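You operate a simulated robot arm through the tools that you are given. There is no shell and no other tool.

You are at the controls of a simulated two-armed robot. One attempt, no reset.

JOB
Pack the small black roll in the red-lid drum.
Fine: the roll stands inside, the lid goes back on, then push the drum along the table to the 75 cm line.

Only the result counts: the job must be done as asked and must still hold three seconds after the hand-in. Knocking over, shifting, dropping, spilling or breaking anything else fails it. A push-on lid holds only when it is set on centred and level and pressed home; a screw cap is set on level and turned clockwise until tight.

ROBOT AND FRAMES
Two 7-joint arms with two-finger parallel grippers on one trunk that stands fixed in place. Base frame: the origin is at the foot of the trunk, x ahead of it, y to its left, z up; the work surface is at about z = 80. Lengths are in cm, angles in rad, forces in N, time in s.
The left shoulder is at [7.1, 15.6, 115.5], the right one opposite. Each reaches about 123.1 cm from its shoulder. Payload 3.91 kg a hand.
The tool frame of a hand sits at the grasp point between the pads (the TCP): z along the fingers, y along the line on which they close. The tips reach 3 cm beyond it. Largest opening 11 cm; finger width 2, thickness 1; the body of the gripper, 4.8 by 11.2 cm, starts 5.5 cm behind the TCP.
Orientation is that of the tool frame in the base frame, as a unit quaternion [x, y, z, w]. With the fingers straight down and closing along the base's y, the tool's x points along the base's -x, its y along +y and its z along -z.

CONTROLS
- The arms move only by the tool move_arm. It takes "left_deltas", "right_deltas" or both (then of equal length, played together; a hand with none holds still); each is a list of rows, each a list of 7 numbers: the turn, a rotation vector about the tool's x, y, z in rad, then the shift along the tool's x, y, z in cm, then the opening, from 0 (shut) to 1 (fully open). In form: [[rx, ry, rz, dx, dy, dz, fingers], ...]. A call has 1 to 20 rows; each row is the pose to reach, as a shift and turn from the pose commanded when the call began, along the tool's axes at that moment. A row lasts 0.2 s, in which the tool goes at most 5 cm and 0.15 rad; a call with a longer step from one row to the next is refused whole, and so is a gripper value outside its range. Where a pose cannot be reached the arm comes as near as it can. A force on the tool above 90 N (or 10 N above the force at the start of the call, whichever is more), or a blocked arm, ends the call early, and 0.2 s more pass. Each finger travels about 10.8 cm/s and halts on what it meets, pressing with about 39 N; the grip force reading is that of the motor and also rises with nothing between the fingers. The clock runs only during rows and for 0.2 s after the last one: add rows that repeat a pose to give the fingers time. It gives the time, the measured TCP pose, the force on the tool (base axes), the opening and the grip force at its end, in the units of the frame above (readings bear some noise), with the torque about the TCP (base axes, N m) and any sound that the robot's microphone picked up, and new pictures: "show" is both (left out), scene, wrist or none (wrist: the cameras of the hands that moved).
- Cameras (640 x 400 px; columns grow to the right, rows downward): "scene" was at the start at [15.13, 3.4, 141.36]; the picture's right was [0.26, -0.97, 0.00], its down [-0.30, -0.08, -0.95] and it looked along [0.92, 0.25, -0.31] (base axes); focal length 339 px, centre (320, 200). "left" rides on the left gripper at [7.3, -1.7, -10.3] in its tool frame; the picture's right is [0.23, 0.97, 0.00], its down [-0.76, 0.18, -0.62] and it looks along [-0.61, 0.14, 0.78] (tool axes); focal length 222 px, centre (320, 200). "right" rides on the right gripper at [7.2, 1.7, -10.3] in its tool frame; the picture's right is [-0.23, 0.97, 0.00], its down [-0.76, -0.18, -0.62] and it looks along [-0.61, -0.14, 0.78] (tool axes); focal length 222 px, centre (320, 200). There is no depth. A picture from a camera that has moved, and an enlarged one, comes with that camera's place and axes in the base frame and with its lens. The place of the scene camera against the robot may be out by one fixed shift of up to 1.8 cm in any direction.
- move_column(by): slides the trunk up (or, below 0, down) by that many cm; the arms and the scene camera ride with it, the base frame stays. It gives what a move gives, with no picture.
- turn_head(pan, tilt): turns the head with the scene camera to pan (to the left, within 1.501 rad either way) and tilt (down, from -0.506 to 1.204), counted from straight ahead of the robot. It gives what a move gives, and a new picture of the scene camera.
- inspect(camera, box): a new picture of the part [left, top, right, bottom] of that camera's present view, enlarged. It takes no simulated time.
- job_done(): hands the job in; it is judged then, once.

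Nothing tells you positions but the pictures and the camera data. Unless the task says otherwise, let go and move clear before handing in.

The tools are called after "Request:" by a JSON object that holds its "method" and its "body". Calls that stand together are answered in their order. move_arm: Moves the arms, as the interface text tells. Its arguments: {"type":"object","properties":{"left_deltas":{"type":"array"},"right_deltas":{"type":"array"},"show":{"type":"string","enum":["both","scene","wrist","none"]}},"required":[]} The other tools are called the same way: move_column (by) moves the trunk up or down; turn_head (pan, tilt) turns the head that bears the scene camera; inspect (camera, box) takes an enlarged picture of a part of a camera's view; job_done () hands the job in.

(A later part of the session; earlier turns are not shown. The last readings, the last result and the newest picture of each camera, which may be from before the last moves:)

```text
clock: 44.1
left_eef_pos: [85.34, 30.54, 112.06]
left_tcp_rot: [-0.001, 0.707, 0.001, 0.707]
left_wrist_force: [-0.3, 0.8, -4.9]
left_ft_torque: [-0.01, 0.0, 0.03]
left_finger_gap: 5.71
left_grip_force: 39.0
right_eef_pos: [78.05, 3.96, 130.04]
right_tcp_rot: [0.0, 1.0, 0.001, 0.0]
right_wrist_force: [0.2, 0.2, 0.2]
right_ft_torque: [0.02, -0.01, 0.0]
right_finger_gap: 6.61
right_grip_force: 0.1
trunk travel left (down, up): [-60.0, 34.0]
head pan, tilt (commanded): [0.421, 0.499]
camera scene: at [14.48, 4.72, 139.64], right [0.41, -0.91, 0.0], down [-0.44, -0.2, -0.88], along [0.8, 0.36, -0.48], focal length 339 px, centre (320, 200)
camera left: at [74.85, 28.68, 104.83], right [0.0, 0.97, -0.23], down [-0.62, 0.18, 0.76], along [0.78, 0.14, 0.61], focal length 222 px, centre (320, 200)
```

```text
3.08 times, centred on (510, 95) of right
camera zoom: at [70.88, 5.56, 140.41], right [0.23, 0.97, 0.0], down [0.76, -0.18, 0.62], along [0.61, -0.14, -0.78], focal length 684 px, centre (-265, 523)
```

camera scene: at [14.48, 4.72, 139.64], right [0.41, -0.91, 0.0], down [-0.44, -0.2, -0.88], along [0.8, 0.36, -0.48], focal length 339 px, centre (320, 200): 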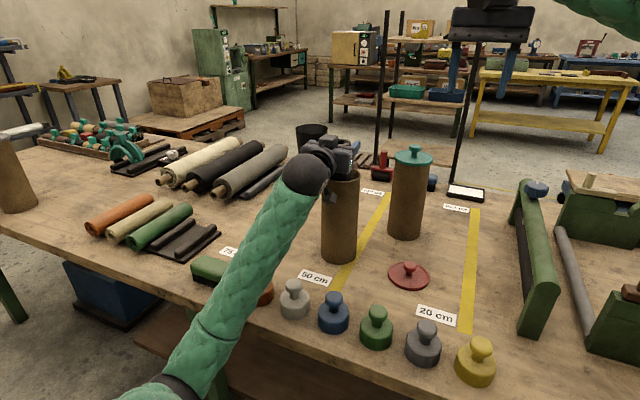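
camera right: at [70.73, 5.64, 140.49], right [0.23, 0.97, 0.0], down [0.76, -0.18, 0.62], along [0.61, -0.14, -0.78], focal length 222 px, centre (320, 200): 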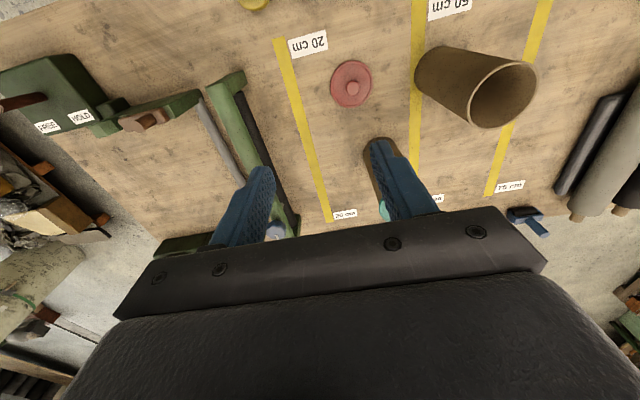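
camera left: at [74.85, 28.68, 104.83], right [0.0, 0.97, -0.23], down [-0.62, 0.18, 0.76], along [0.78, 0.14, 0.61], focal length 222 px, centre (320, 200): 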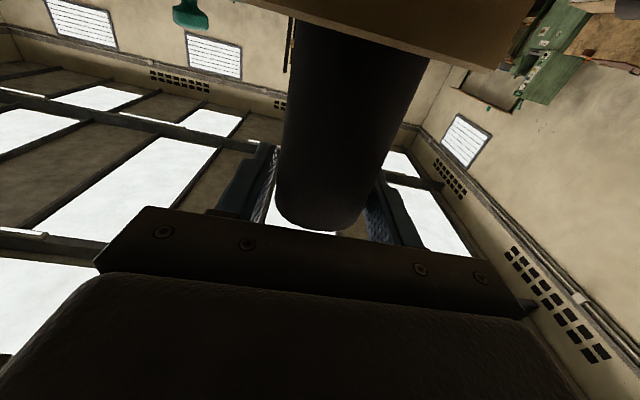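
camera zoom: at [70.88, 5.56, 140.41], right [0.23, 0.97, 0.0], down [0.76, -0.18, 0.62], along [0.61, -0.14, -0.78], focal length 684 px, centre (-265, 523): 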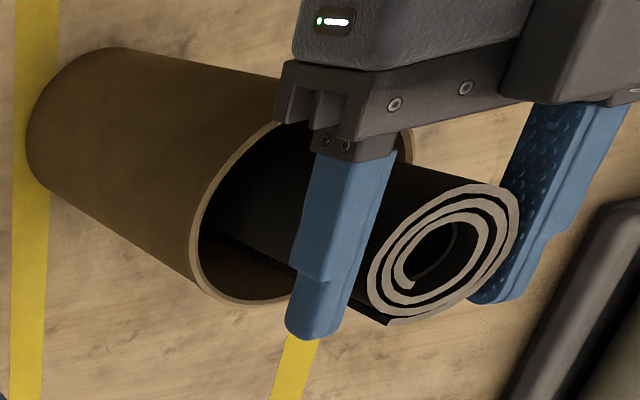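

The roll is in the drum, and I can see its spiral top clearly at about (85.4, 30.5, 113). So I won't drop it, the right hand will take its top end from above. I'll turn the right hand 90° so it closes along x and bring it near.

Request:
{"method": "move_arm", "body": {"right_deltas": [[0, 0, -0.131, -0.6, 1, 0, 0.62], [0, 0, -0.262, -1.2, 2, 0, 0.64], [0, 0, -0.393, -1.8, 3, 0, 0.66], [0, 0, -0.524, -2.5, 4, 0, 0.68], [0, 0, -0.654, -3.1, 5, 0, 0.68], [0, 0, -0.785, -3.7, 6, 0, 0.68], [0, 0, -0.916, -4.3, 7, 0, 0.68], [0, 0, -1.047, -4.9, 8, 0, 0.68], [0, 0, -1.178, -5.5, 9, 0, 0.68], [0, 0, -1.309, -6.2, 10, 0, 0.68], [0, 0, -1.44, -6.8, 11, 0, 0.68], [0, 0, -1.5708, -7.4, 12, 0, 0.68], [0, 0, -1.5708, -7.4, 12, 0, 0.68]], "show": "both"}}

Request:
{"method": "inspect", "body": {"camera": "right", "box": [220, 60, 420, 220]}}

```text
clock: 46.9
left_eef_pos: [85.42, 30.49, 112.03]
left_tcp_rot: [-0.001, 0.708, 0.001, 0.707]
left_wrist_force: [0.4, -0.4, -4.6]
left_ft_torque: [0.0, 0.02, 0.01]
left_finger_gap: 5.7
left_grip_force: 38.8
right_eef_pos: [62.54, 17.11, 126.58]
right_tcp_rot: [-0.673, 0.739, 0.009, 0.002]
right_wrist_force: [0.1, 0.3, 0.1]
right_ft_torque: [-0.01, -0.02, 0.04]
right_finger_gap: 7.5
right_grip_force: 0.0
right hand out of reach, approached as far as the arm can: row 8, 9, 10, 11, 12, 13
trunk travel left (down, up): [-60.0, 34.0]
head pan, tilt (commanded): [0.421, 0.499]
camera scene: at [14.55, 4.66, 139.63], right [0.41, -0.91, 0.0], down [-0.44, -0.2, -0.88], along [0.8, 0.36, -0.48], focal length 339 px, centre (320, 200)
camera right: at [60.43, 9.74, 136.84], right [-0.95, 0.32, 0.01], down [0.25, 0.73, 0.63], along [0.19, 0.6, -0.77], focal length 222 px, centre (320, 200)
```

scene: 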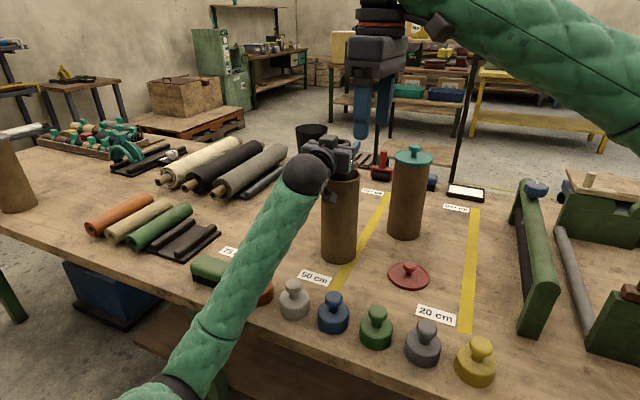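
right: 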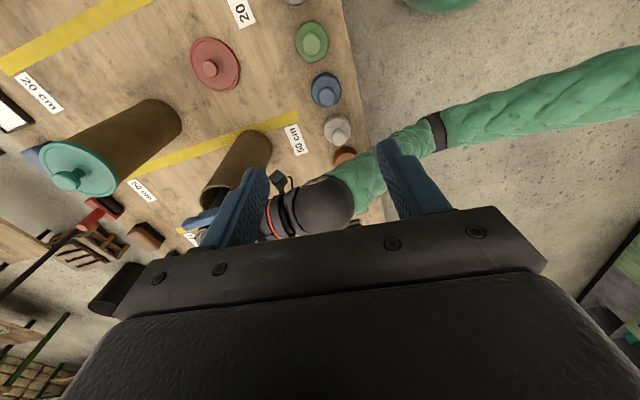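

```text
2.50 times, centred on (320, 140) of right
camera zoom: at [60.43, 9.74, 136.84], right [-0.95, 0.32, 0.01], down [0.25, 0.73, 0.63], along [0.19, 0.6, -0.77], focal length 555 px, centre (320, 350)
```

zoom: 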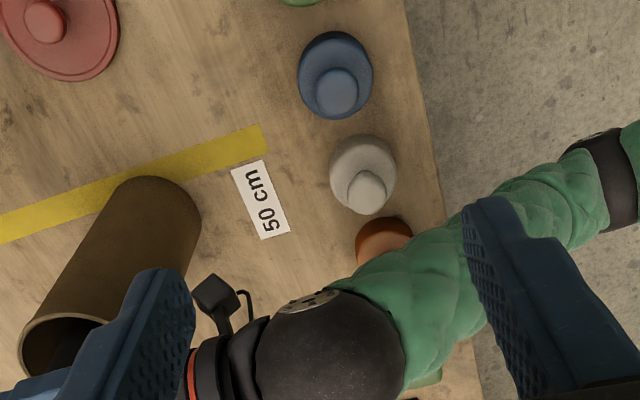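

The 90° turn that way is beyond the right arm's reach, so the hand drifted back to about (62, 17). I'll reverse that motion and check where it ends up.

Request:
{"method": "move_arm", "body": {"right_deltas": [[0, 0, 0.131, 1, 0.6, 0, 0.68], [0, 0, 0.262, 2, 1.2, 0, 0.68], [0, 0, 0.393, 3, 1.8, 0, 0.68], [0, 0, 0.524, 4, 2.5, 0, 0.68], [0, 0, 0.654, 5, 3.1, 0, 0.68], [0, 0, 0.785, 6, 3.7, 0, 0.68], [0, 0, 0.785, 6, 3.7, 0, 0.68]], "show": "scene"}}

```text
clock: 48.5
left_eef_pos: [85.32, 30.58, 112.01]
left_tcp_rot: [0.0, 0.707, 0.0, 0.707]
left_wrist_force: [0.3, 0.6, -4.8]
left_ft_torque: [0.01, 0.04, -0.01]
left_finger_gap: 5.72
left_grip_force: 39.2
right_eef_pos: [58.82, 11.69, 126.54]
right_tcp_rot: [-0.339, 0.941, 0.009, -0.001]
right_wrist_force: [0.3, 0.1, 0.4]
right_ft_torque: [0.03, 0.01, -0.02]
right_finger_gap: 7.49
right_grip_force: 0.1
trunk travel left (down, up): [-60.0, 34.0]
head pan, tilt (commanded): [0.421, 0.499]
camera scene: at [14.49, 4.76, 139.64], right [0.41, -0.91, 0.0], down [-0.44, -0.2, -0.88], along [0.8, 0.36, -0.48], focal length 339 px, centre (320, 200)
```

scene: 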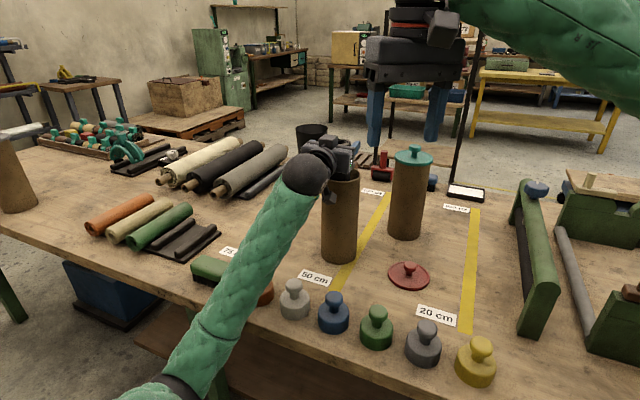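

The hand stays where it actually reached, now at (59, 12). I'll instead turn the right hand the other way (clockwise from above) while bringing it back to about (78, 4, 130).

Request:
{"method": "move_arm", "body": {"right_deltas": [[0, 0, 0.14, -1.6, -3.0, -0.6, 0.68], [0, 0, 0.28, -3.3, -6.0, -1.2, 0.68], [0, 0, 0.42, -5, -9.1, -1.8, 0.68], [0, 0, 0.56, -6.6, -12.1, -2.4, 0.68], [0, 0, 0.7, -8.2, -15.1, -3, 0.68], [0, 0, 0.84, -9.9, -18.2, -3.5, 0.68], [0, 0, 0.98, -9.9, -18.2, -3.5, 0.68], [0, 0, 1.12, -9.9, -18.2, -3.5, 0.68], [0, 0, 1.26, -9.9, -18.2, -3.5, 0.68], [0, 0, 1.26, -9.9, -18.2, -3.5, 0.68]], "show": "scene"}}

```text
clock: 50.7
left_eef_pos: [85.35, 30.47, 112.06]
left_tcp_rot: [0.0, 0.707, 0.0, 0.707]
left_wrist_force: [-0.6, -0.5, -4.8]
left_ft_torque: [-0.03, 0.04, -0.01]
left_finger_gap: 5.7
left_grip_force: 38.9
right_eef_pos: [78.09, 3.91, 129.81]
right_tcp_rot: [0.281, 0.96, 0.006, -0.005]
right_wrist_force: [0.6, -0.9, -0.4]
right_ft_torque: [-0.01, 0.01, -0.05]
right_finger_gap: 7.46
right_grip_force: 0.0
trunk travel left (down, up): [-60.0, 34.0]
head pan, tilt (commanded): [0.421, 0.499]
camera scene: at [14.5, 4.71, 139.64], right [0.41, -0.91, 0.0], down [-0.44, -0.2, -0.88], along [0.8, 0.36, -0.48], focal length 339 px, centre (320, 200)
```

scene: 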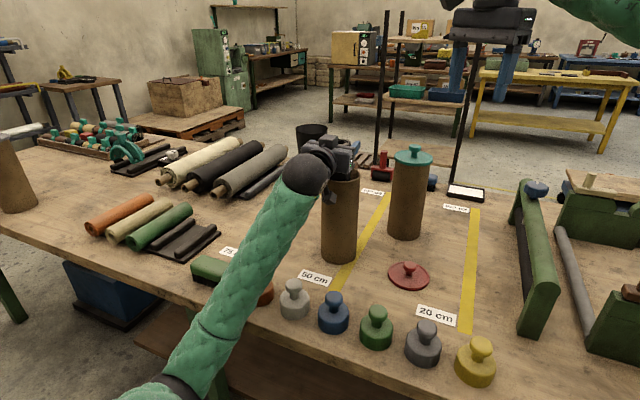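

The clockwise direction works so far. I'll continue turning to a full 90°.

Request:
{"method": "move_arm", "body": {"right_deltas": [[0, 0, 0.13, 0, 0, 0, 0.68], [0, 0, 0.26, 0, 0, 0, 0.68], [0, 0, 0.39, 0, 0, 0, 0.68], [0, 0, 0.52, 0, 0, 0, 0.68], [0, 0, 0.65, 0, 0, 0, 0.68], [0, 0, 0.78, 0, 0, 0, 0.68], [0, 0, 0.9, 0, 0, 0, 0.68], [0, 0, 1.0, 0, 0, 0, 0.68], [0, 0, 1.0, 0, 0, 0, 0.68]], "show": "both"}}

```text
clock: 52.7
left_eef_pos: [85.37, 30.44, 112.04]
left_tcp_rot: [-0.001, 0.707, 0.001, 0.707]
left_wrist_force: [0.0, -0.9, -5.3]
left_ft_torque: [-0.01, 0.01, -0.03]
left_finger_gap: 5.71
left_grip_force: 38.5
right_eef_pos: [78.15, 4.03, 129.9]
right_tcp_rot: [0.706, 0.708, 0.003, -0.008]
right_wrist_force: [-0.1, -0.3, 0.8]
right_ft_torque: [-0.02, 0.03, 0.0]
right_finger_gap: 7.49
right_grip_force: 0.0
trunk travel left (down, up): [-60.0, 34.0]
head pan, tilt (commanded): [0.421, 0.499]
camera scene: at [14.49, 4.71, 139.64], right [0.41, -0.91, 0.0], down [-0.44, -0.2, -0.88], along [0.8, 0.36, -0.48], focal length 339 px, centre (320, 200)
camera right: at [79.92, 10.97, 140.34], right [0.97, -0.23, -0.01], down [-0.17, -0.77, 0.61], along [-0.15, -0.6, -0.79], focal length 222 px, centre (320, 200)
```

scene: 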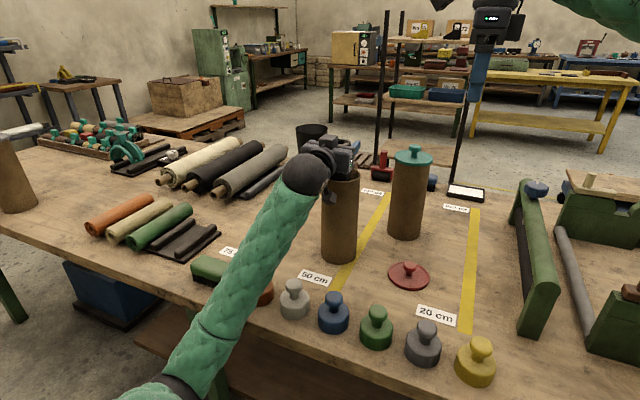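
right: 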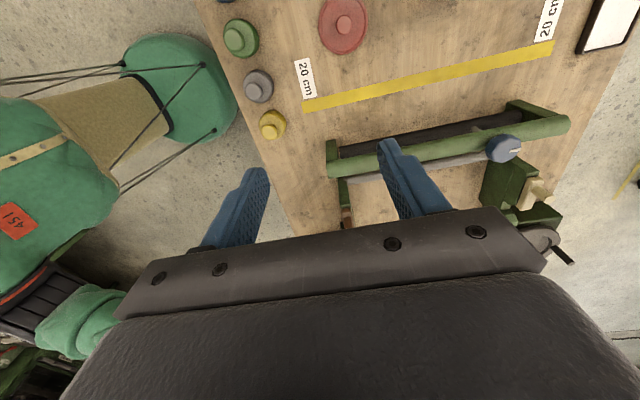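

The right hand now closes along x at the parked spot, with about 1° tilt that I'll correct. I'll bring it over the roll's top end at safe height.

Request:
{"method": "move_arm", "body": {"right_deltas": [[-0.007, -0.0155, 0, 2, 0.9, 0, 0.68], [-0.007, -0.0155, 0, 5, 1.8, 0, 0.68], [-0.007, -0.0155, 0, 8.5, 2.7, 0, 0.68], [-0.007, -0.0155, 0, 12, 3.6, 0, 0.68], [-0.007, -0.0155, 0, 15.5, 4.5, 0, 0.68], [-0.007, -0.0155, 0, 19, 5.5, 0, 0.68], [-0.007, -0.0155, 0, 22.5, 6.4, 0, 0.68], [-0.007, -0.0155, 0, 25, 7.3, 0, 0.68], [-0.007, -0.0155, 0, 26.5, 7.3, 0, 0.68], [-0.007, -0.0155, 0, 26.5, 7.3, 0, 0.68]], "show": "both"}}

Request:
{"method": "inspect", "body": {"camera": "scene", "box": [270, 40, 400, 200]}}

```text
clock: 54.9
left_eef_pos: [85.31, 30.39, 112.07]
left_tcp_rot: [0.001, 0.707, -0.001, 0.707]
left_wrist_force: [0.2, 0.1, -4.9]
left_ft_torque: [-0.02, 0.02, -0.01]
left_finger_gap: 5.72
left_grip_force: 38.7
right_eef_pos: [85.37, 30.44, 130.26]
right_tcp_rot: [0.706, 0.708, 0.0, 0.001]
right_wrist_force: [-0.1, -0.1, 0.1]
right_ft_torque: [0.02, 0.01, -0.01]
right_finger_gap: 7.45
right_grip_force: 0.1
trunk travel left (down, up): [-60.0, 34.0]
head pan, tilt (commanded): [0.421, 0.499]
camera scene: at [14.51, 4.68, 139.64], right [0.41, -0.91, 0.0], down [-0.44, -0.2, -0.88], along [0.8, 0.36, -0.48], focal length 339 px, centre (320, 200)
camera right: at [87.06, 37.63, 140.6], right [0.97, -0.22, 0.0], down [-0.18, -0.76, 0.62], along [-0.14, -0.61, -0.78], focal length 222 px, centre (320, 200)
```

scene: 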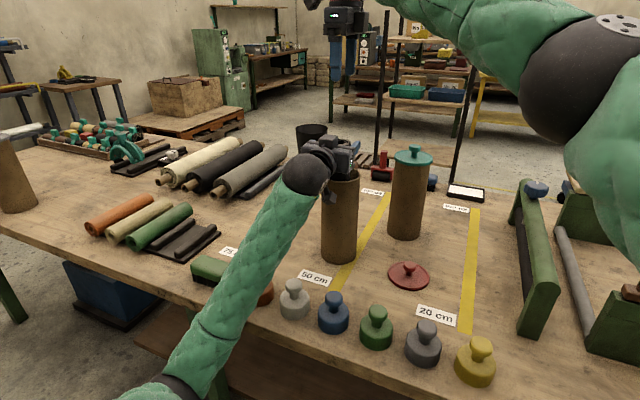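
right: 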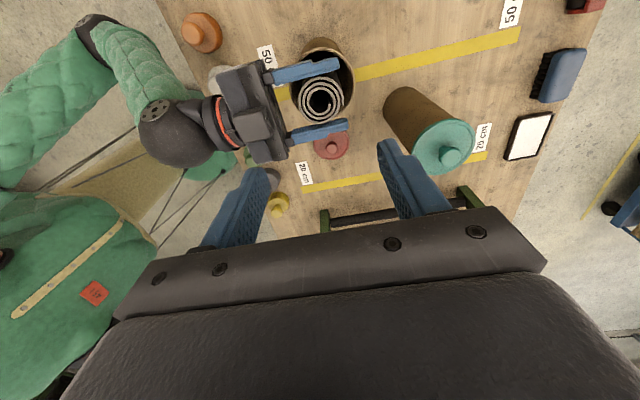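

```text
2.50 times, centred on (335, 120) of scene
camera zoom: at [14.51, 4.68, 139.64], right [0.41, -0.91, 0.0], down [-0.44, -0.2, -0.88], along [0.8, 0.36, -0.48], focal length 848 px, centre (282, 400)
```

zoom: 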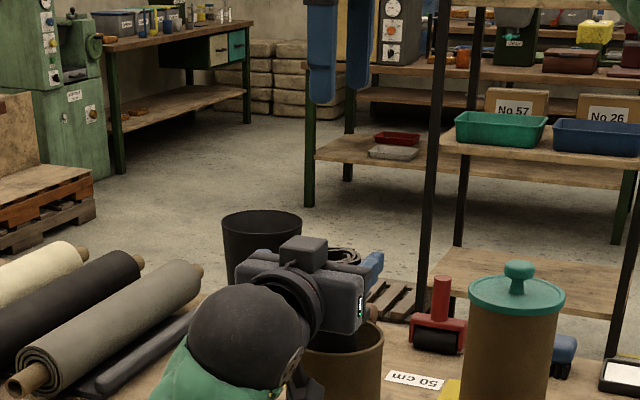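

The right camera now looks straight down at the roll's spiral end and the left gripper. I'll zoom in to verify alignment before descending.

Request:
{"method": "inspect", "body": {"camera": "right", "box": [220, 30, 380, 170]}}

```text
2.86 times, centred on (300, 100) of right
camera zoom: at [87.06, 37.63, 140.6], right [0.97, -0.22, 0.0], down [-0.18, -0.76, 0.62], along [-0.14, -0.61, -0.78], focal length 635 px, centre (377, 486)
```

zoom: 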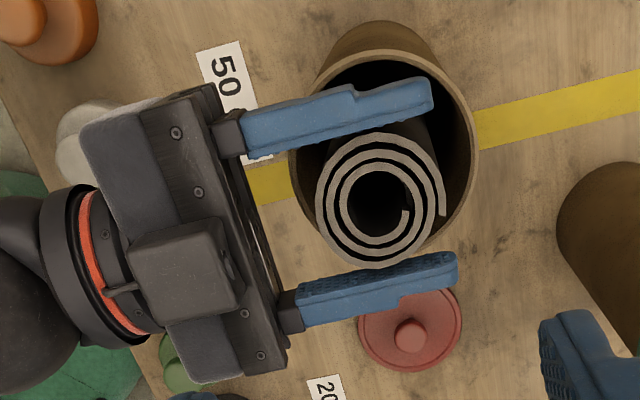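

The roll's top is at about (85.5, 30.6), nicely placed between the left fingers with room for the right fingers fore and aft. I'll descend most of the way with a 6.8 cm opening.

Request:
{"method": "move_arm", "body": {"right_deltas": [[0, 0, 0, 0.15, 0.1, 2, 0.62], [0, 0, 0, 0.15, 0.1, 5, 0.62], [0, 0, 0, 0.15, 0.1, 8, 0.62], [0, 0, 0, 0.15, 0.1, 10.5, 0.62], [0, 0, 0, 0.15, 0.1, 12.5, 0.62], [0, 0, 0, 0.15, 0.1, 12.5, 0.62]], "show": "both"}}

Request:
{"method": "inspect", "body": {"camera": "scene", "box": [280, 80, 400, 200]}}

Request:
{"method": "inspect", "body": {"camera": "right", "box": [200, 60, 440, 240]}}

```text
clock: 56.3
left_eef_pos: [85.25, 30.5, 112.09]
left_tcp_rot: [0.0, 0.707, 0.0, 0.707]
left_wrist_force: [-0.7, -0.3, -4.9]
left_ft_torque: [-0.03, 0.01, 0.02]
left_finger_gap: 5.73
left_grip_force: 38.9
right_eef_pos: [85.45, 30.69, 117.74]
right_tcp_rot: [0.706, 0.708, 0.0, 0.0]
right_wrist_force: [0.3, -0.3, 0.8]
right_ft_torque: [0.01, -0.02, 0.02]
right_finger_gap: 6.82
right_grip_force: 0.1
trunk travel left (down, up): [-60.0, 34.0]
head pan, tilt (commanded): [0.421, 0.499]
camera scene: at [14.46, 4.73, 139.65], right [0.41, -0.91, 0.0], down [-0.44, -0.2, -0.88], along [0.8, 0.36, -0.48], focal length 339 px, centre (320, 200)
camera right: at [87.15, 37.86, 128.03], right [0.97, -0.22, 0.0], down [-0.18, -0.76, 0.62], along [-0.14, -0.61, -0.78], focal length 222 px, centre (320, 200)
```

scene: 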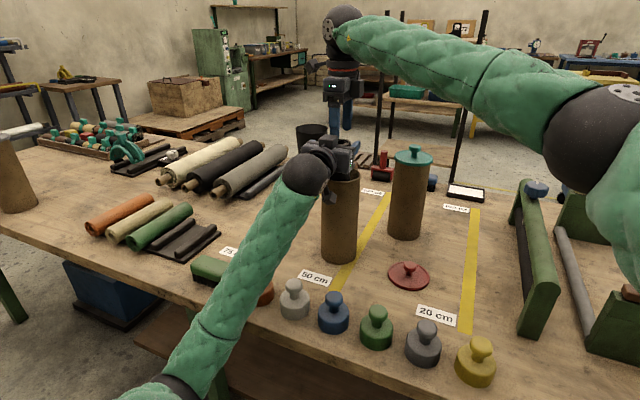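
right: 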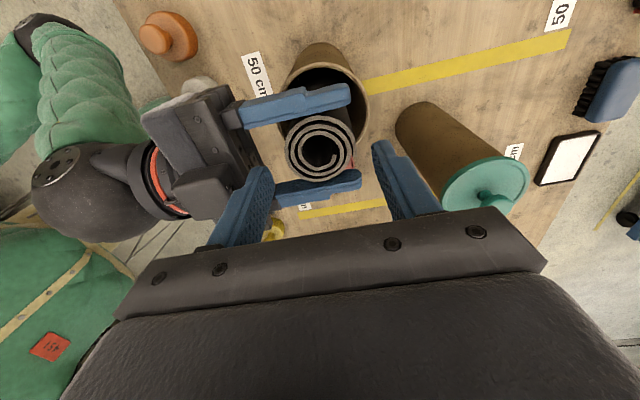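

```text
3.33 times, centred on (340, 140) of scene
camera zoom: at [14.46, 4.73, 139.65], right [0.41, -0.91, 0.0], down [-0.44, -0.2, -0.88], along [0.8, 0.36, -0.48], focal length 1130 px, centre (253, 400)
```

zoom: 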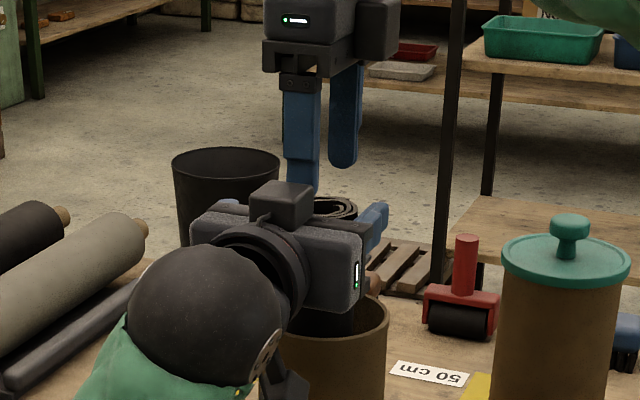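

```text
2.22 times, centred on (320, 150) of right
camera zoom: at [87.15, 37.86, 128.03], right [0.97, -0.22, 0.0], down [-0.18, -0.76, 0.62], along [-0.14, -0.61, -0.78], focal length 494 px, centre (320, 311)
```

zoom: 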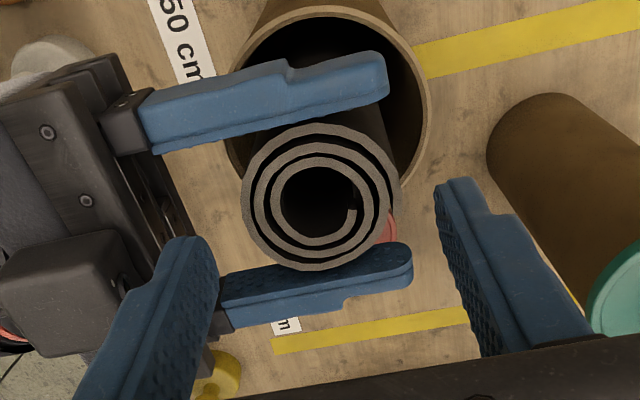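

Alignment is good: roll top at (85.5, 30.8), right TCP at (85.45, 30.7). I'll descend the last 4.3 cm slowly.

Request:
{"method": "move_arm", "body": {"right_deltas": [[0, 0, 0, 0, 0.05, 1, 0.62], [0, 0, 0, 0, 0.05, 2, 0.62], [0, 0, 0, 0, 0.05, 3, 0.62], [0, 0, 0, 0, 0.05, 3.8, 0.62], [0, 0, 0, 0, 0.05, 4.3, 0.62], [0, 0, 0, 0, 0.05, 4.3, 0.62]], "show": "both"}}

Request:
{"method": "inspect", "body": {"camera": "right", "box": [200, 100, 440, 250]}}

Request:
{"method": "inspect", "body": {"camera": "scene", "box": [280, 80, 400, 200]}}

```text
clock: 57.7
left_eef_pos: [85.31, 30.41, 111.97]
left_tcp_rot: [-0.002, 0.707, 0.001, 0.707]
left_wrist_force: [0.1, -0.3, -4.4]
left_ft_torque: [-0.02, 0.01, 0.03]
left_finger_gap: 5.75
left_grip_force: 39.5
right_eef_pos: [85.59, 30.6, 113.35]
right_tcp_rot: [0.706, 0.708, -0.001, 0.001]
right_wrist_force: [-0.2, 0.5, -0.1]
right_ft_torque: [-0.01, -0.03, -0.02]
right_finger_gap: 6.85
right_grip_force: 0.0
trunk travel left (down, up): [-60.0, 34.0]
head pan, tilt (commanded): [0.421, 0.499]
camera scene: at [14.48, 4.73, 139.64], right [0.41, -0.91, 0.0], down [-0.44, -0.2, -0.88], along [0.8, 0.36, -0.48], focal length 339 px, centre (320, 200)
camera right: at [87.22, 37.79, 123.7], right [0.97, -0.22, 0.0], down [-0.18, -0.76, 0.62], along [-0.14, -0.61, -0.78], focal length 222 px, centre (320, 200)
```

scene: 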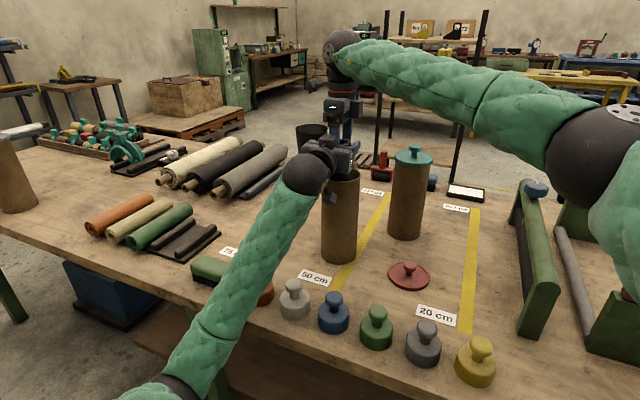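
right: 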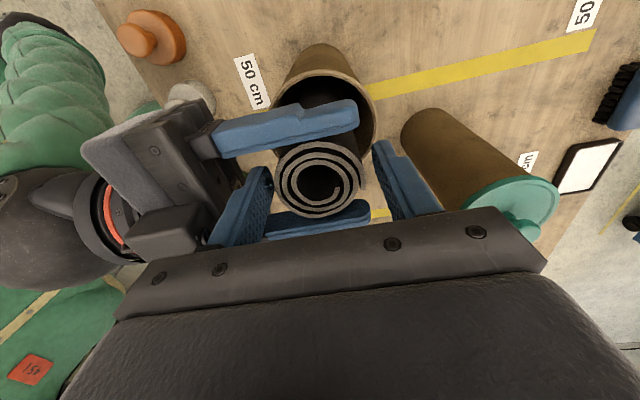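

```text
2.67 times, centred on (320, 175) of right
camera zoom: at [87.22, 37.79, 123.7], right [0.97, -0.22, 0.0], down [-0.18, -0.76, 0.62], along [-0.14, -0.61, -0.78], focal length 592 px, centre (320, 267)
```

zoom: 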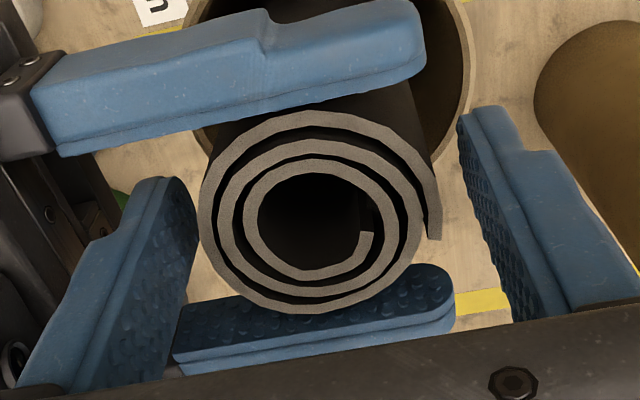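

```text
3.33 times, centred on (340, 140) of scene
camera zoom: at [14.48, 4.73, 139.64], right [0.41, -0.91, 0.0], down [-0.44, -0.2, -0.88], along [0.8, 0.36, -0.48], focal length 1130 px, centre (253, 400)
```

zoom: 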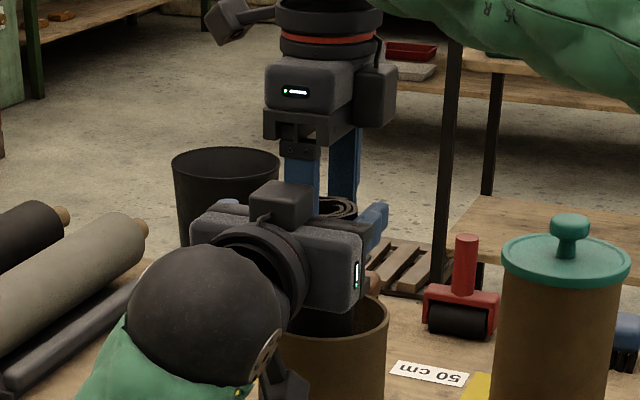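

The roll's end sits centred between the right fingers, and the two grippers are clear of one another. I'll close the right hand on it.

Request:
{"method": "move_arm", "body": {"right_deltas": [[0, 0, 0, 0, 0, 0, 0.5], [0, 0, 0, 0, 0, 0, 0.4], [0, 0, 0, 0, 0, 0, 0.3], [0, 0, 0, 0, 0, 0, 0.3]], "show": "wrist"}}

```text
clock: 58.7
left_eef_pos: [85.27, 30.39, 111.93]
left_tcp_rot: [-0.001, 0.708, 0.001, 0.706]
left_wrist_force: [33.5, 8.4, -0.6]
left_ft_torque: [-0.11, 0.51, -0.15]
left_finger_gap: 5.72
left_grip_force: 39.6
right_eef_pos: [85.49, 30.63, 113.28]
right_tcp_rot: [0.705, 0.709, -0.001, 0.0]
right_wrist_force: [-33.6, -8.7, -0.3]
right_ft_torque: [0.04, -0.12, 0.11]
right_finger_gap: 5.75
right_grip_force: 38.6
trunk travel left (down, up): [-60.0, 34.0]
head pan, tilt (commanded): [0.421, 0.499]
camera right: at [87.14, 37.86, 123.68], right [0.97, -0.22, 0.0], down [-0.17, -0.76, 0.63], along [-0.14, -0.61, -0.78], focal length 222 px, centre (320, 200)
```

right: 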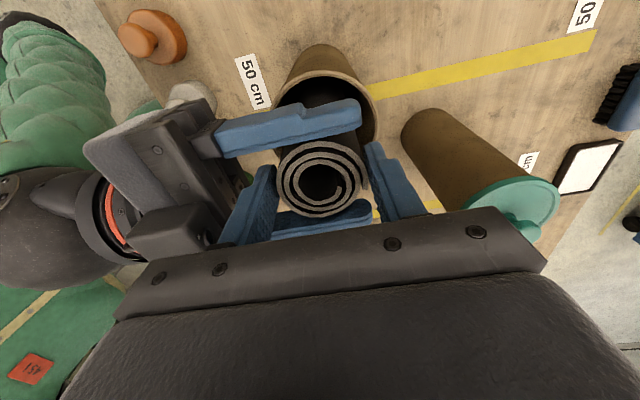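

Both hands hold the roll, with a 33 N internal push in x from a slight offset. I'll ease the right hand toward -x to relieve that before the left lets go.

Request:
{"method": "move_arm", "body": {"right_deltas": [[0, 0, 0, -0.05, -0.1, 0, 0.3], [0, 0, 0, -0.05, -0.2, 0, 0.3], [0, 0, 0, -0.05, -0.2, 0, 0.3]], "show": "none"}}

```text
clock: 59.5
left_eef_pos: [85.28, 30.34, 112.02]
left_tcp_rot: [0.001, 0.707, -0.001, 0.707]
left_wrist_force: [4.7, -4.5, -0.2]
left_ft_torque: [0.41, 0.14, -0.03]
left_finger_gap: 5.7
left_grip_force: 39.7
right_eef_pos: [85.36, 30.58, 113.25]
right_tcp_rot: [0.707, 0.707, 0.0, 0.001]
right_wrist_force: [-5.1, 3.6, 0.4]
right_ft_torque: [-0.33, -0.05, 0.03]
right_finger_gap: 5.73
right_grip_force: 39.2
trunk travel left (down, up): [-60.0, 34.0]
head pan, tilt (commanded): [0.421, 0.499]
```

The internal force is nearly gone. The left hand can now open and we check that the right carries the roll.

Request:
{"method": "move_arm", "body": {"left_deltas": [[0, 0, 0, 0, 0, 0, 0.56], [0, 0, 0, 0, 0, 0, 0.64], [0, 0, 0, 0, 0, 0, 0.66], [0, 0, 0, 0, 0, 0, 0.66]], "show": "none"}}

Request:
{"method": "inspect", "body": {"camera": "right", "box": [200, 100, 440, 250]}}

```text
clock: 60.5
left_eef_pos: [85.32, 30.55, 112.09]
left_tcp_rot: [-0.001, 0.707, 0.001, 0.707]
left_wrist_force: [0.1, 0.1, 0.1]
left_ft_torque: [0.01, 0.03, -0.02]
left_finger_gap: 7.27
left_grip_force: 0.1
right_eef_pos: [85.25, 30.47, 113.5]
right_tcp_rot: [0.705, 0.709, -0.001, 0.0]
right_wrist_force: [-0.9, -0.5, 0.4]
right_ft_torque: [0.0, 0.03, 0.02]
right_finger_gap: 5.74
right_grip_force: 38.9
trunk travel left (down, up): [-60.0, 34.0]
head pan, tilt (commanded): [0.421, 0.499]
```

```text
2.67 times, centred on (320, 175) of right
camera zoom: at [87.0, 37.75, 123.73], right [0.97, -0.22, 0.0], down [-0.18, -0.76, 0.62], along [-0.14, -0.61, -0.78], focal length 592 px, centre (320, 267)
```

zoom: 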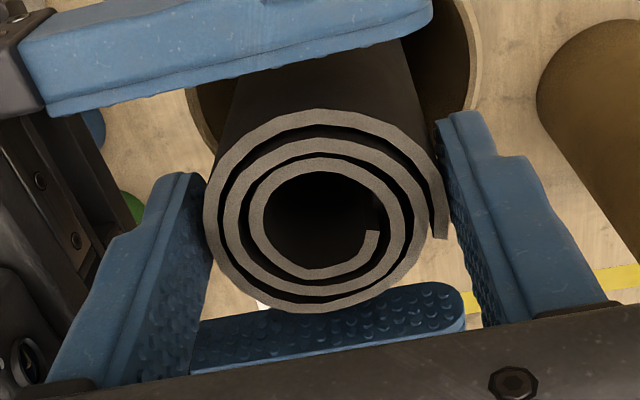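

The right hand shows almost no load, which is odd for a 5 N roll, so I'll look at the scene before moving anything.

Request:
{"method": "inspect", "body": {"camera": "scene", "box": [280, 80, 400, 280]}}

Request:
{"method": "inspect", "body": {"camera": "left", "box": [200, 0, 460, 240]}}

```text
2.00 times, centred on (340, 180) of scene
camera zoom: at [14.49, 4.73, 139.64], right [0.41, -0.91, 0.0], down [-0.44, -0.2, -0.88], along [0.8, 0.36, -0.48], focal length 678 px, centre (280, 240)
```

zoom: 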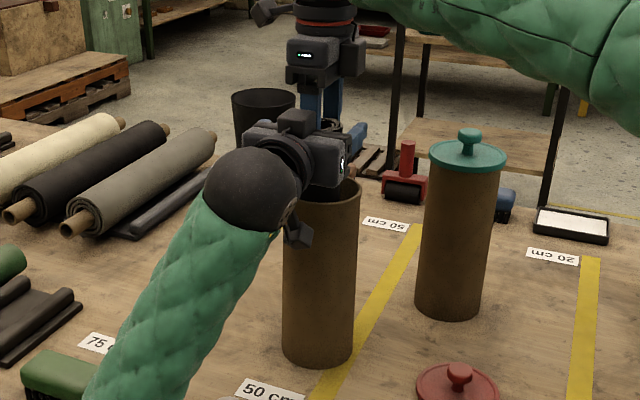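

```text
1.67 times, centred on (330, 120) of left
camera zoom: at [74.85, 28.69, 104.84], right [0.0, 0.97, -0.23], down [-0.62, 0.18, 0.76], along [0.78, 0.14, 0.61], focal length 370 px, centre (303, 333)
```

zoom: 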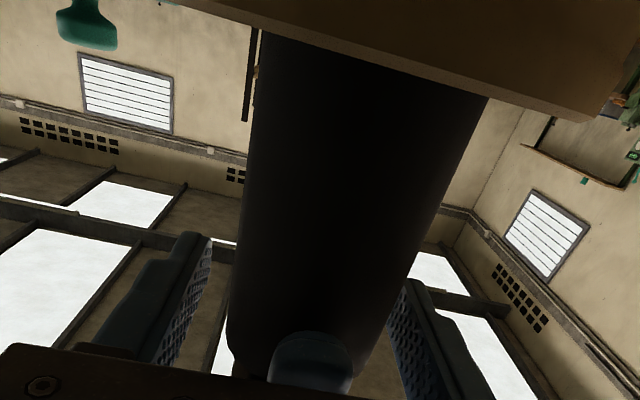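

All looks right: the roll stays put with only the right hand holding it. I'll withdraw the left hand straight back and then up and left, out of the way.

Request:
{"method": "move_arm", "body": {"left_deltas": [[0, 0, 0, 0, 0, -2, 0.68], [0, 0, 0, 0, 0, -4.5, 0.68], [0, 0, 0, 0, 0, -7.5, 0.68], [0, 0, 0, 0, 0, -11, 0.68], [0, 0, 0, 0, 0, -14.5, 0.68], [0, 0, 0, 0, 2, -18, 0.68], [0, 0, 0, 0, 5, -20, 0.68], [0, 0, 0, 0, 8.5, -21, 0.68], [0, 0, 0, 0, 12, -22, 0.68], [0, 0, 0, 0, 15, -22, 0.68], [0, 0, 0, 0, 15, -22, 0.68]], "show": "scene"}}

Request:
{"method": "inspect", "body": {"camera": "scene", "box": [280, 80, 400, 280]}}

```text
clock: 62.9
left_eef_pos: [63.33, 45.57, 112.2]
left_tcp_rot: [0.0, 0.707, 0.0, 0.707]
left_wrist_force: [0.0, 0.9, -0.5]
left_ft_torque: [-0.03, -0.02, 0.0]
left_finger_gap: 7.46
left_grip_force: 0.0
right_eef_pos: [85.26, 30.55, 113.43]
right_tcp_rot: [0.706, 0.709, 0.0, 0.001]
right_wrist_force: [0.5, -0.3, -0.2]
right_ft_torque: [0.05, -0.01, 0.01]
right_finger_gap: 5.72
right_grip_force: 38.7
trunk travel left (down, up): [-60.0, 34.0]
head pan, tilt (commanded): [0.421, 0.499]
camera scene: at [14.48, 4.71, 139.64], right [0.41, -0.91, 0.0], down [-0.44, -0.2, -0.88], along [0.8, 0.36, -0.48], focal length 339 px, centre (320, 200)
```

scene: 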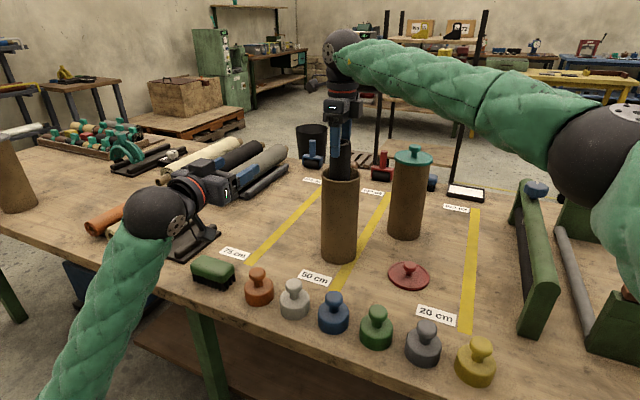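

```text
2.00 times, centred on (340, 180) of scene
camera zoom: at [14.48, 4.71, 139.64], right [0.41, -0.91, 0.0], down [-0.44, -0.2, -0.88], along [0.8, 0.36, -0.48], focal length 678 px, centre (280, 240)
```

zoom: 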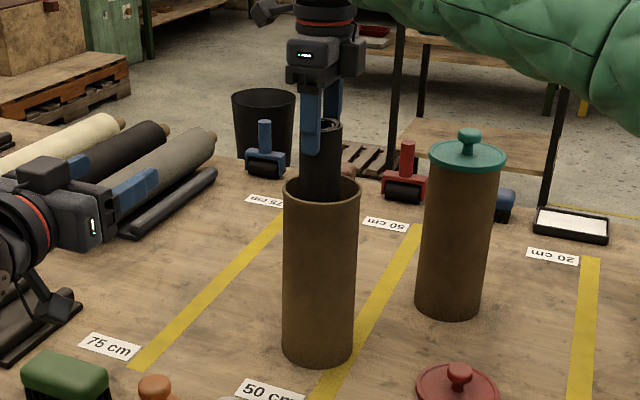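

The roll is held upright in the drum by the right hand and the left is clear. I'll lower the roll in stages, watching the force for the drum floor.

Request:
{"method": "move_arm", "body": {"right_deltas": [[0, 0, 0, 0, 0, 1, 0.3], [0, 0, 0, 0, 0, 2, 0.3], [0, 0, 0, 0, 0, 3, 0.3], [0, 0, 0, 0, 0, 4, 0.3], [0, 0, 0, 0, 0, 4, 0.3]], "show": "wrist"}}

Request:
{"method": "inspect", "body": {"camera": "right", "box": [200, 60, 440, 250]}}

Request:
{"method": "inspect", "body": {"camera": "scene", "box": [280, 80, 400, 280]}}

```text
clock: 64.1
left_eef_pos: [63.17, 45.52, 112.09]
left_tcp_rot: [0.0, 0.707, 0.001, 0.707]
left_wrist_force: [1.2, -0.6, 0.0]
left_ft_torque: [0.02, -0.01, -0.01]
left_finger_gap: 7.47
left_grip_force: 0.0
right_eef_pos: [85.22, 30.48, 109.44]
right_tcp_rot: [0.706, 0.709, 0.0, 0.0]
right_wrist_force: [0.5, -0.3, 0.1]
right_ft_torque: [0.04, 0.02, -0.02]
right_finger_gap: 5.74
right_grip_force: 39.0
trunk travel left (down, up): [-60.0, 34.0]
head pan, tilt (commanded): [0.421, 0.499]
camera right: at [86.98, 37.75, 119.78], right [0.97, -0.22, 0.0], down [-0.18, -0.76, 0.62], along [-0.14, -0.61, -0.78], focal length 222 px, centre (320, 200)
```

right: 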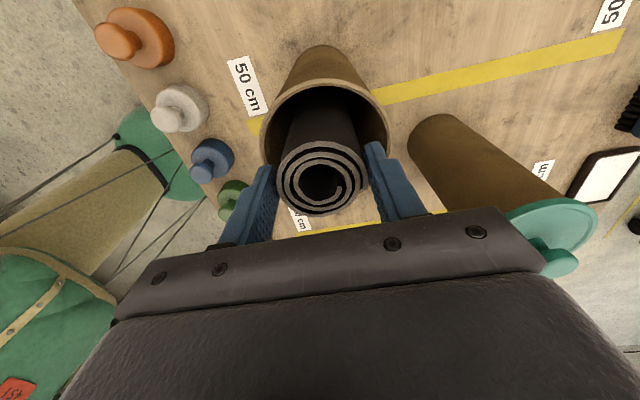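

```text
2.11 times, centred on (320, 155) of right
camera zoom: at [86.98, 37.75, 119.78], right [0.97, -0.22, 0.0], down [-0.18, -0.76, 0.62], along [-0.14, -0.61, -0.78], focal length 468 px, centre (320, 295)
```

zoom: 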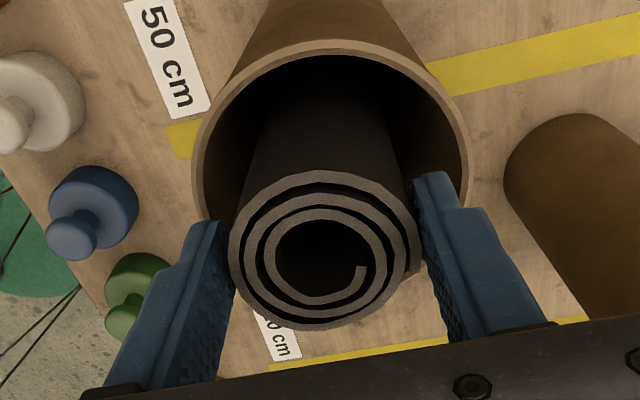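

```text
2.00 times, centred on (340, 180) of scene
camera zoom: at [14.46, 4.74, 139.65], right [0.41, -0.91, 0.0], down [-0.44, -0.2, -0.88], along [0.8, 0.36, -0.48], focal length 678 px, centre (280, 240)
```

zoom: 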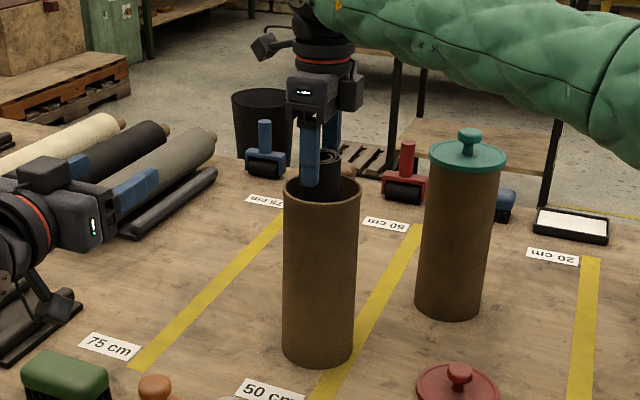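

The roll follows the hand down. The finger bases are too thick to enter the drum mouth, so I'll lower only until just above the rim (TCP ≈ 105.4), centring slightly in x.

Request:
{"method": "move_arm", "body": {"right_deltas": [[0, 0, 0, 0, 0.1, 1, 0.3], [0, 0, 0, 0, 0.2, 2, 0.3], [0, 0, 0, 0, 0.2, 3, 0.3], [0, 0, 0, 0, 0.2, 4, 0.3], [0, 0, 0, 0, 0.2, 4, 0.3]], "show": "wrist"}}

Request:
{"method": "inspect", "body": {"camera": "right", "box": [200, 60, 440, 250]}}

Request:
{"method": "inspect", "body": {"camera": "scene", "box": [300, 120, 380, 200]}}

```text
clock: 65.3
left_eef_pos: [63.17, 45.46, 112.13]
left_tcp_rot: [0.0, 0.707, 0.0, 0.707]
left_wrist_force: [0.0, 0.3, 0.5]
left_ft_torque: [0.01, -0.02, 0.01]
left_finger_gap: 7.48
left_grip_force: 0.1
right_eef_pos: [85.32, 30.51, 105.36]
right_tcp_rot: [0.706, 0.708, -0.001, 0.0]
right_wrist_force: [0.8, 0.0, 0.4]
right_ft_torque: [0.03, -0.01, -0.02]
right_finger_gap: 5.72
right_grip_force: 39.3
trunk travel left (down, up): [-60.0, 34.0]
head pan, tilt (commanded): [0.421, 0.499]
camera right: at [87.2, 37.72, 115.81], right [0.97, -0.22, 0.0], down [-0.18, -0.76, 0.62], along [-0.14, -0.61, -0.78], focal length 222 px, centre (320, 200)
```

right: 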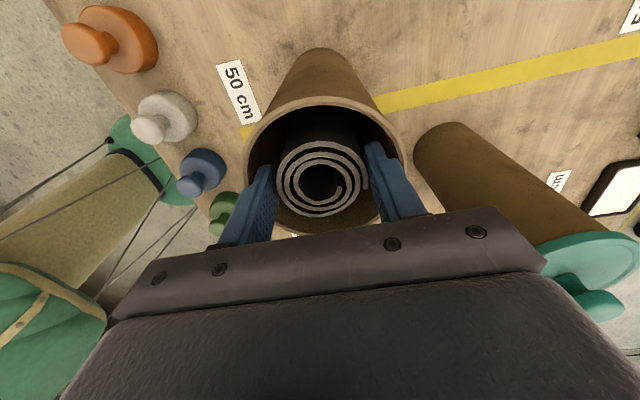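

```text
2.11 times, centred on (320, 155) of right
camera zoom: at [87.2, 37.72, 115.81], right [0.97, -0.22, 0.0], down [-0.18, -0.76, 0.62], along [-0.14, -0.61, -0.78], focal length 468 px, centre (320, 295)
```

zoom: 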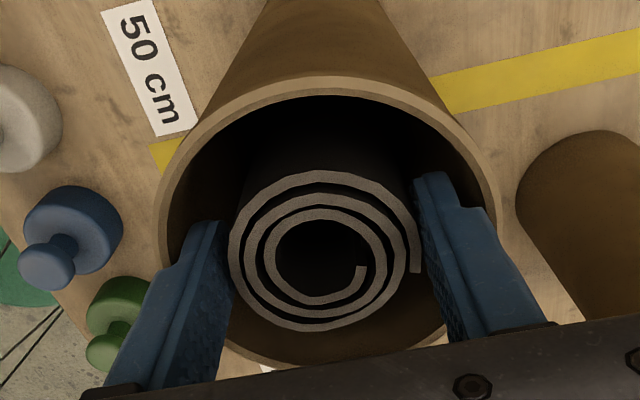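

```text
5.00 times, centred on (340, 160) of scene
camera zoom: at [14.46, 4.74, 139.65], right [0.41, -0.91, 0.0], down [-0.44, -0.2, -0.88], along [0.8, 0.36, -0.48], focal length 1695 px, centre (220, 400)
```

zoom: 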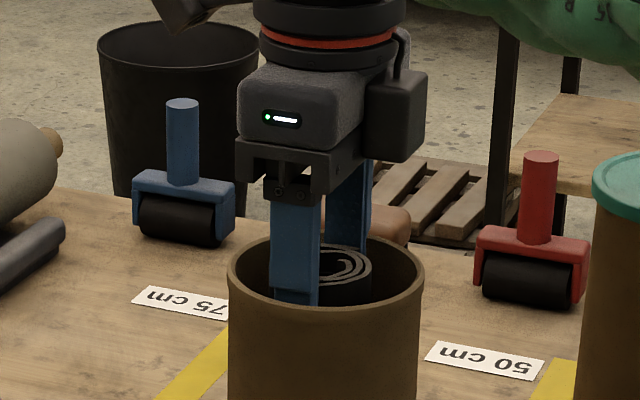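

The fingers are at the mouth; I'll lower another 0.4 cm, then test whether easing the grip gradually lets the roll slide down gently.

Request:
{"method": "move_arm", "body": {"right_deltas": [[0, 0, 0, 0, 0.1, 0.2, 0.3], [0, 0, 0, 0, 0.1, 0.4, 0.3], [0, 0, 0, 0, 0.1, 0.4, 0.48]], "show": "none"}}

```text
clock: 66.1
left_eef_pos: [63.17, 45.58, 112.07]
left_tcp_rot: [0.0, 0.707, 0.0, 0.707]
left_wrist_force: [0.2, -0.2, -0.8]
left_ft_torque: [0.0, 0.0, 0.0]
left_finger_gap: 7.46
left_grip_force: 0.0
right_eef_pos: [85.64, 30.54, 105.05]
right_tcp_rot: [0.706, 0.708, 0.0, 0.001]
right_wrist_force: [-0.1, 0.1, 0.4]
right_ft_torque: [0.01, 0.02, 0.01]
right_finger_gap: 5.71
right_grip_force: 39.2
trunk travel left (down, up): [-60.0, 34.0]
head pan, tilt (commanded): [0.421, 0.499]
```

Request:
{"method": "move_arm", "body": {"right_deltas": [[0, 0, 0, 0, 0, 0, 0.505]], "show": "none"}}

Request:
{"method": "move_arm", "body": {"right_deltas": [[0, 0, 0, 0, 0, 0, 0.512]], "show": "none"}}

```text
clock: 66.5
left_eef_pos: [63.08, 45.52, 112.15]
left_tcp_rot: [0.0, 0.707, 0.0, 0.707]
left_wrist_force: [0.4, -0.3, 0.3]
left_ft_torque: [-0.02, -0.02, -0.01]
left_finger_gap: 7.47
left_grip_force: 0.2
right_eef_pos: [85.64, 30.42, 105.02]
right_tcp_rot: [0.706, 0.708, -0.001, 0.0]
right_wrist_force: [-0.8, 0.8, 0.1]
right_ft_torque: [0.0, -0.01, 0.01]
right_finger_gap: 5.71
right_grip_force: 39.2
trunk travel left (down, up): [-60.0, 34.0]
head pan, tilt (commanded): [0.421, 0.499]
```

```text
clock: 66.9
left_eef_pos: [63.26, 45.4, 112.1]
left_tcp_rot: [-0.001, 0.707, 0.001, 0.707]
left_wrist_force: [-0.8, 0.1, 0.6]
left_ft_torque: [0.03, 0.0, -0.01]
left_finger_gap: 7.49
left_grip_force: 0.1
right_eef_pos: [85.51, 30.49, 105.09]
right_tcp_rot: [0.705, 0.709, -0.001, 0.001]
right_wrist_force: [-0.5, 0.0, 0.6]
right_ft_torque: [0.0, -0.03, 0.0]
right_finger_gap: 5.75
right_grip_force: 39.2
trunk travel left (down, up): [-60.0, 34.0]
head pan, tilt (commanded): [0.421, 0.499]
```

The grip is all-or-nothing, so a short fall of about 3 cm within the drum is the gentlest release available. I'll go 0.3 cm lower, then open just enough to let the roll settle on the drum floor.

Request:
{"method": "move_arm", "body": {"right_deltas": [[0, 0, 0, 0, 0, 0.15, 0.45], [0, 0, 0, 0, 0, 0.3, 0.45], [0, 0, 0, 0, 0, 0.3, 0.45]], "show": "none"}}

Request:
{"method": "move_arm", "body": {"right_deltas": [[0, 0, 0, 0, 0, 0, 0.59], [0, 0, 0, 0, 0, 0, 0.59], [0, 0, 0, 0, 0, 0, 0.59]], "show": "wrist"}}

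Request:
{"method": "inspect", "body": {"camera": "right", "box": [200, 60, 440, 250]}}

Request:
{"method": "inspect", "body": {"camera": "scene", "box": [280, 100, 400, 280]}}

```text
clock: 67.7
left_eef_pos: [63.31, 45.52, 112.19]
left_tcp_rot: [-0.001, 0.707, 0.001, 0.707]
left_wrist_force: [0.3, 0.4, 0.3]
left_ft_torque: [-0.02, -0.01, 0.01]
left_finger_gap: 7.51
left_grip_force: 0.0
right_eef_pos: [85.53, 30.51, 104.73]
right_tcp_rot: [0.705, 0.709, 0.0, 0.001]
right_wrist_force: [2.7, 1.7, 3.4]
right_ft_torque: [0.04, 0.34, -0.04]
right_finger_gap: 5.73
right_grip_force: 38.3
trunk travel left (down, up): [-60.0, 34.0]
head pan, tilt (commanded): [0.421, 0.499]
```

```text
clock: 68.5
left_eef_pos: [63.21, 45.46, 112.08]
left_tcp_rot: [0.0, 0.708, 0.0, 0.707]
left_wrist_force: [0.0, 0.5, 1.0]
left_ft_torque: [0.0, -0.02, -0.05]
left_finger_gap: 7.48
left_grip_force: 0.1
right_eef_pos: [85.56, 30.57, 104.92]
right_tcp_rot: [0.706, 0.708, 0.0, 0.001]
right_wrist_force: [5.4, 1.8, 9.7]
right_ft_torque: [0.05, 0.22, -0.04]
right_finger_gap: 6.24
right_grip_force: 0.1
trunk travel left (down, up): [-60.0, 34.0]
head pan, tilt (commanded): [0.421, 0.499]
camera right: at [87.26, 37.69, 115.17], right [0.97, -0.22, 0.0], down [-0.18, -0.76, 0.62], along [-0.14, -0.61, -0.78], focal length 222 px, centre (320, 200)
```

right: 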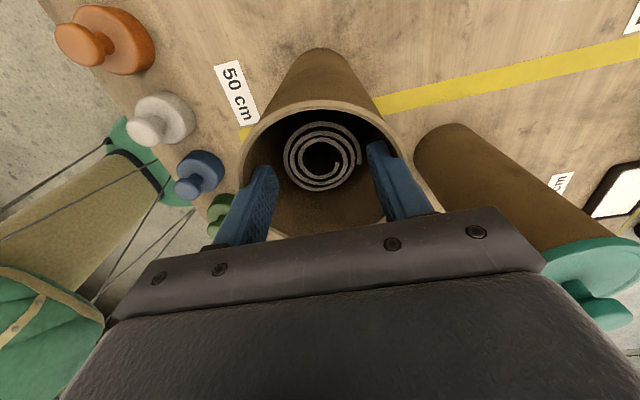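

```text
2.11 times, centred on (320, 155) of right
camera zoom: at [87.26, 37.69, 115.17], right [0.97, -0.22, 0.0], down [-0.18, -0.76, 0.62], along [-0.14, -0.61, -0.78], focal length 468 px, centre (320, 295)
```

zoom: 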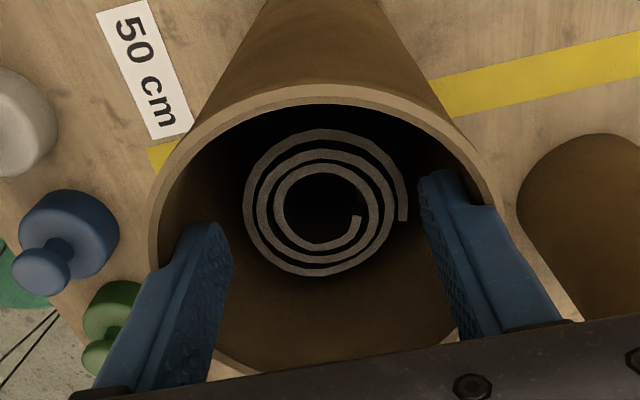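

```text
2.22 times, centred on (340, 190) of scene
camera zoom: at [14.4, 4.71, 139.66], right [0.41, -0.91, 0.0], down [-0.44, -0.2, -0.88], along [0.8, 0.36, -0.48], focal length 753 px, centre (276, 222)
```

zoom: 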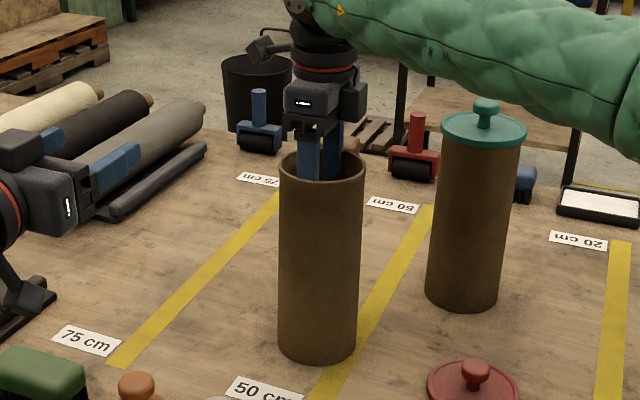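

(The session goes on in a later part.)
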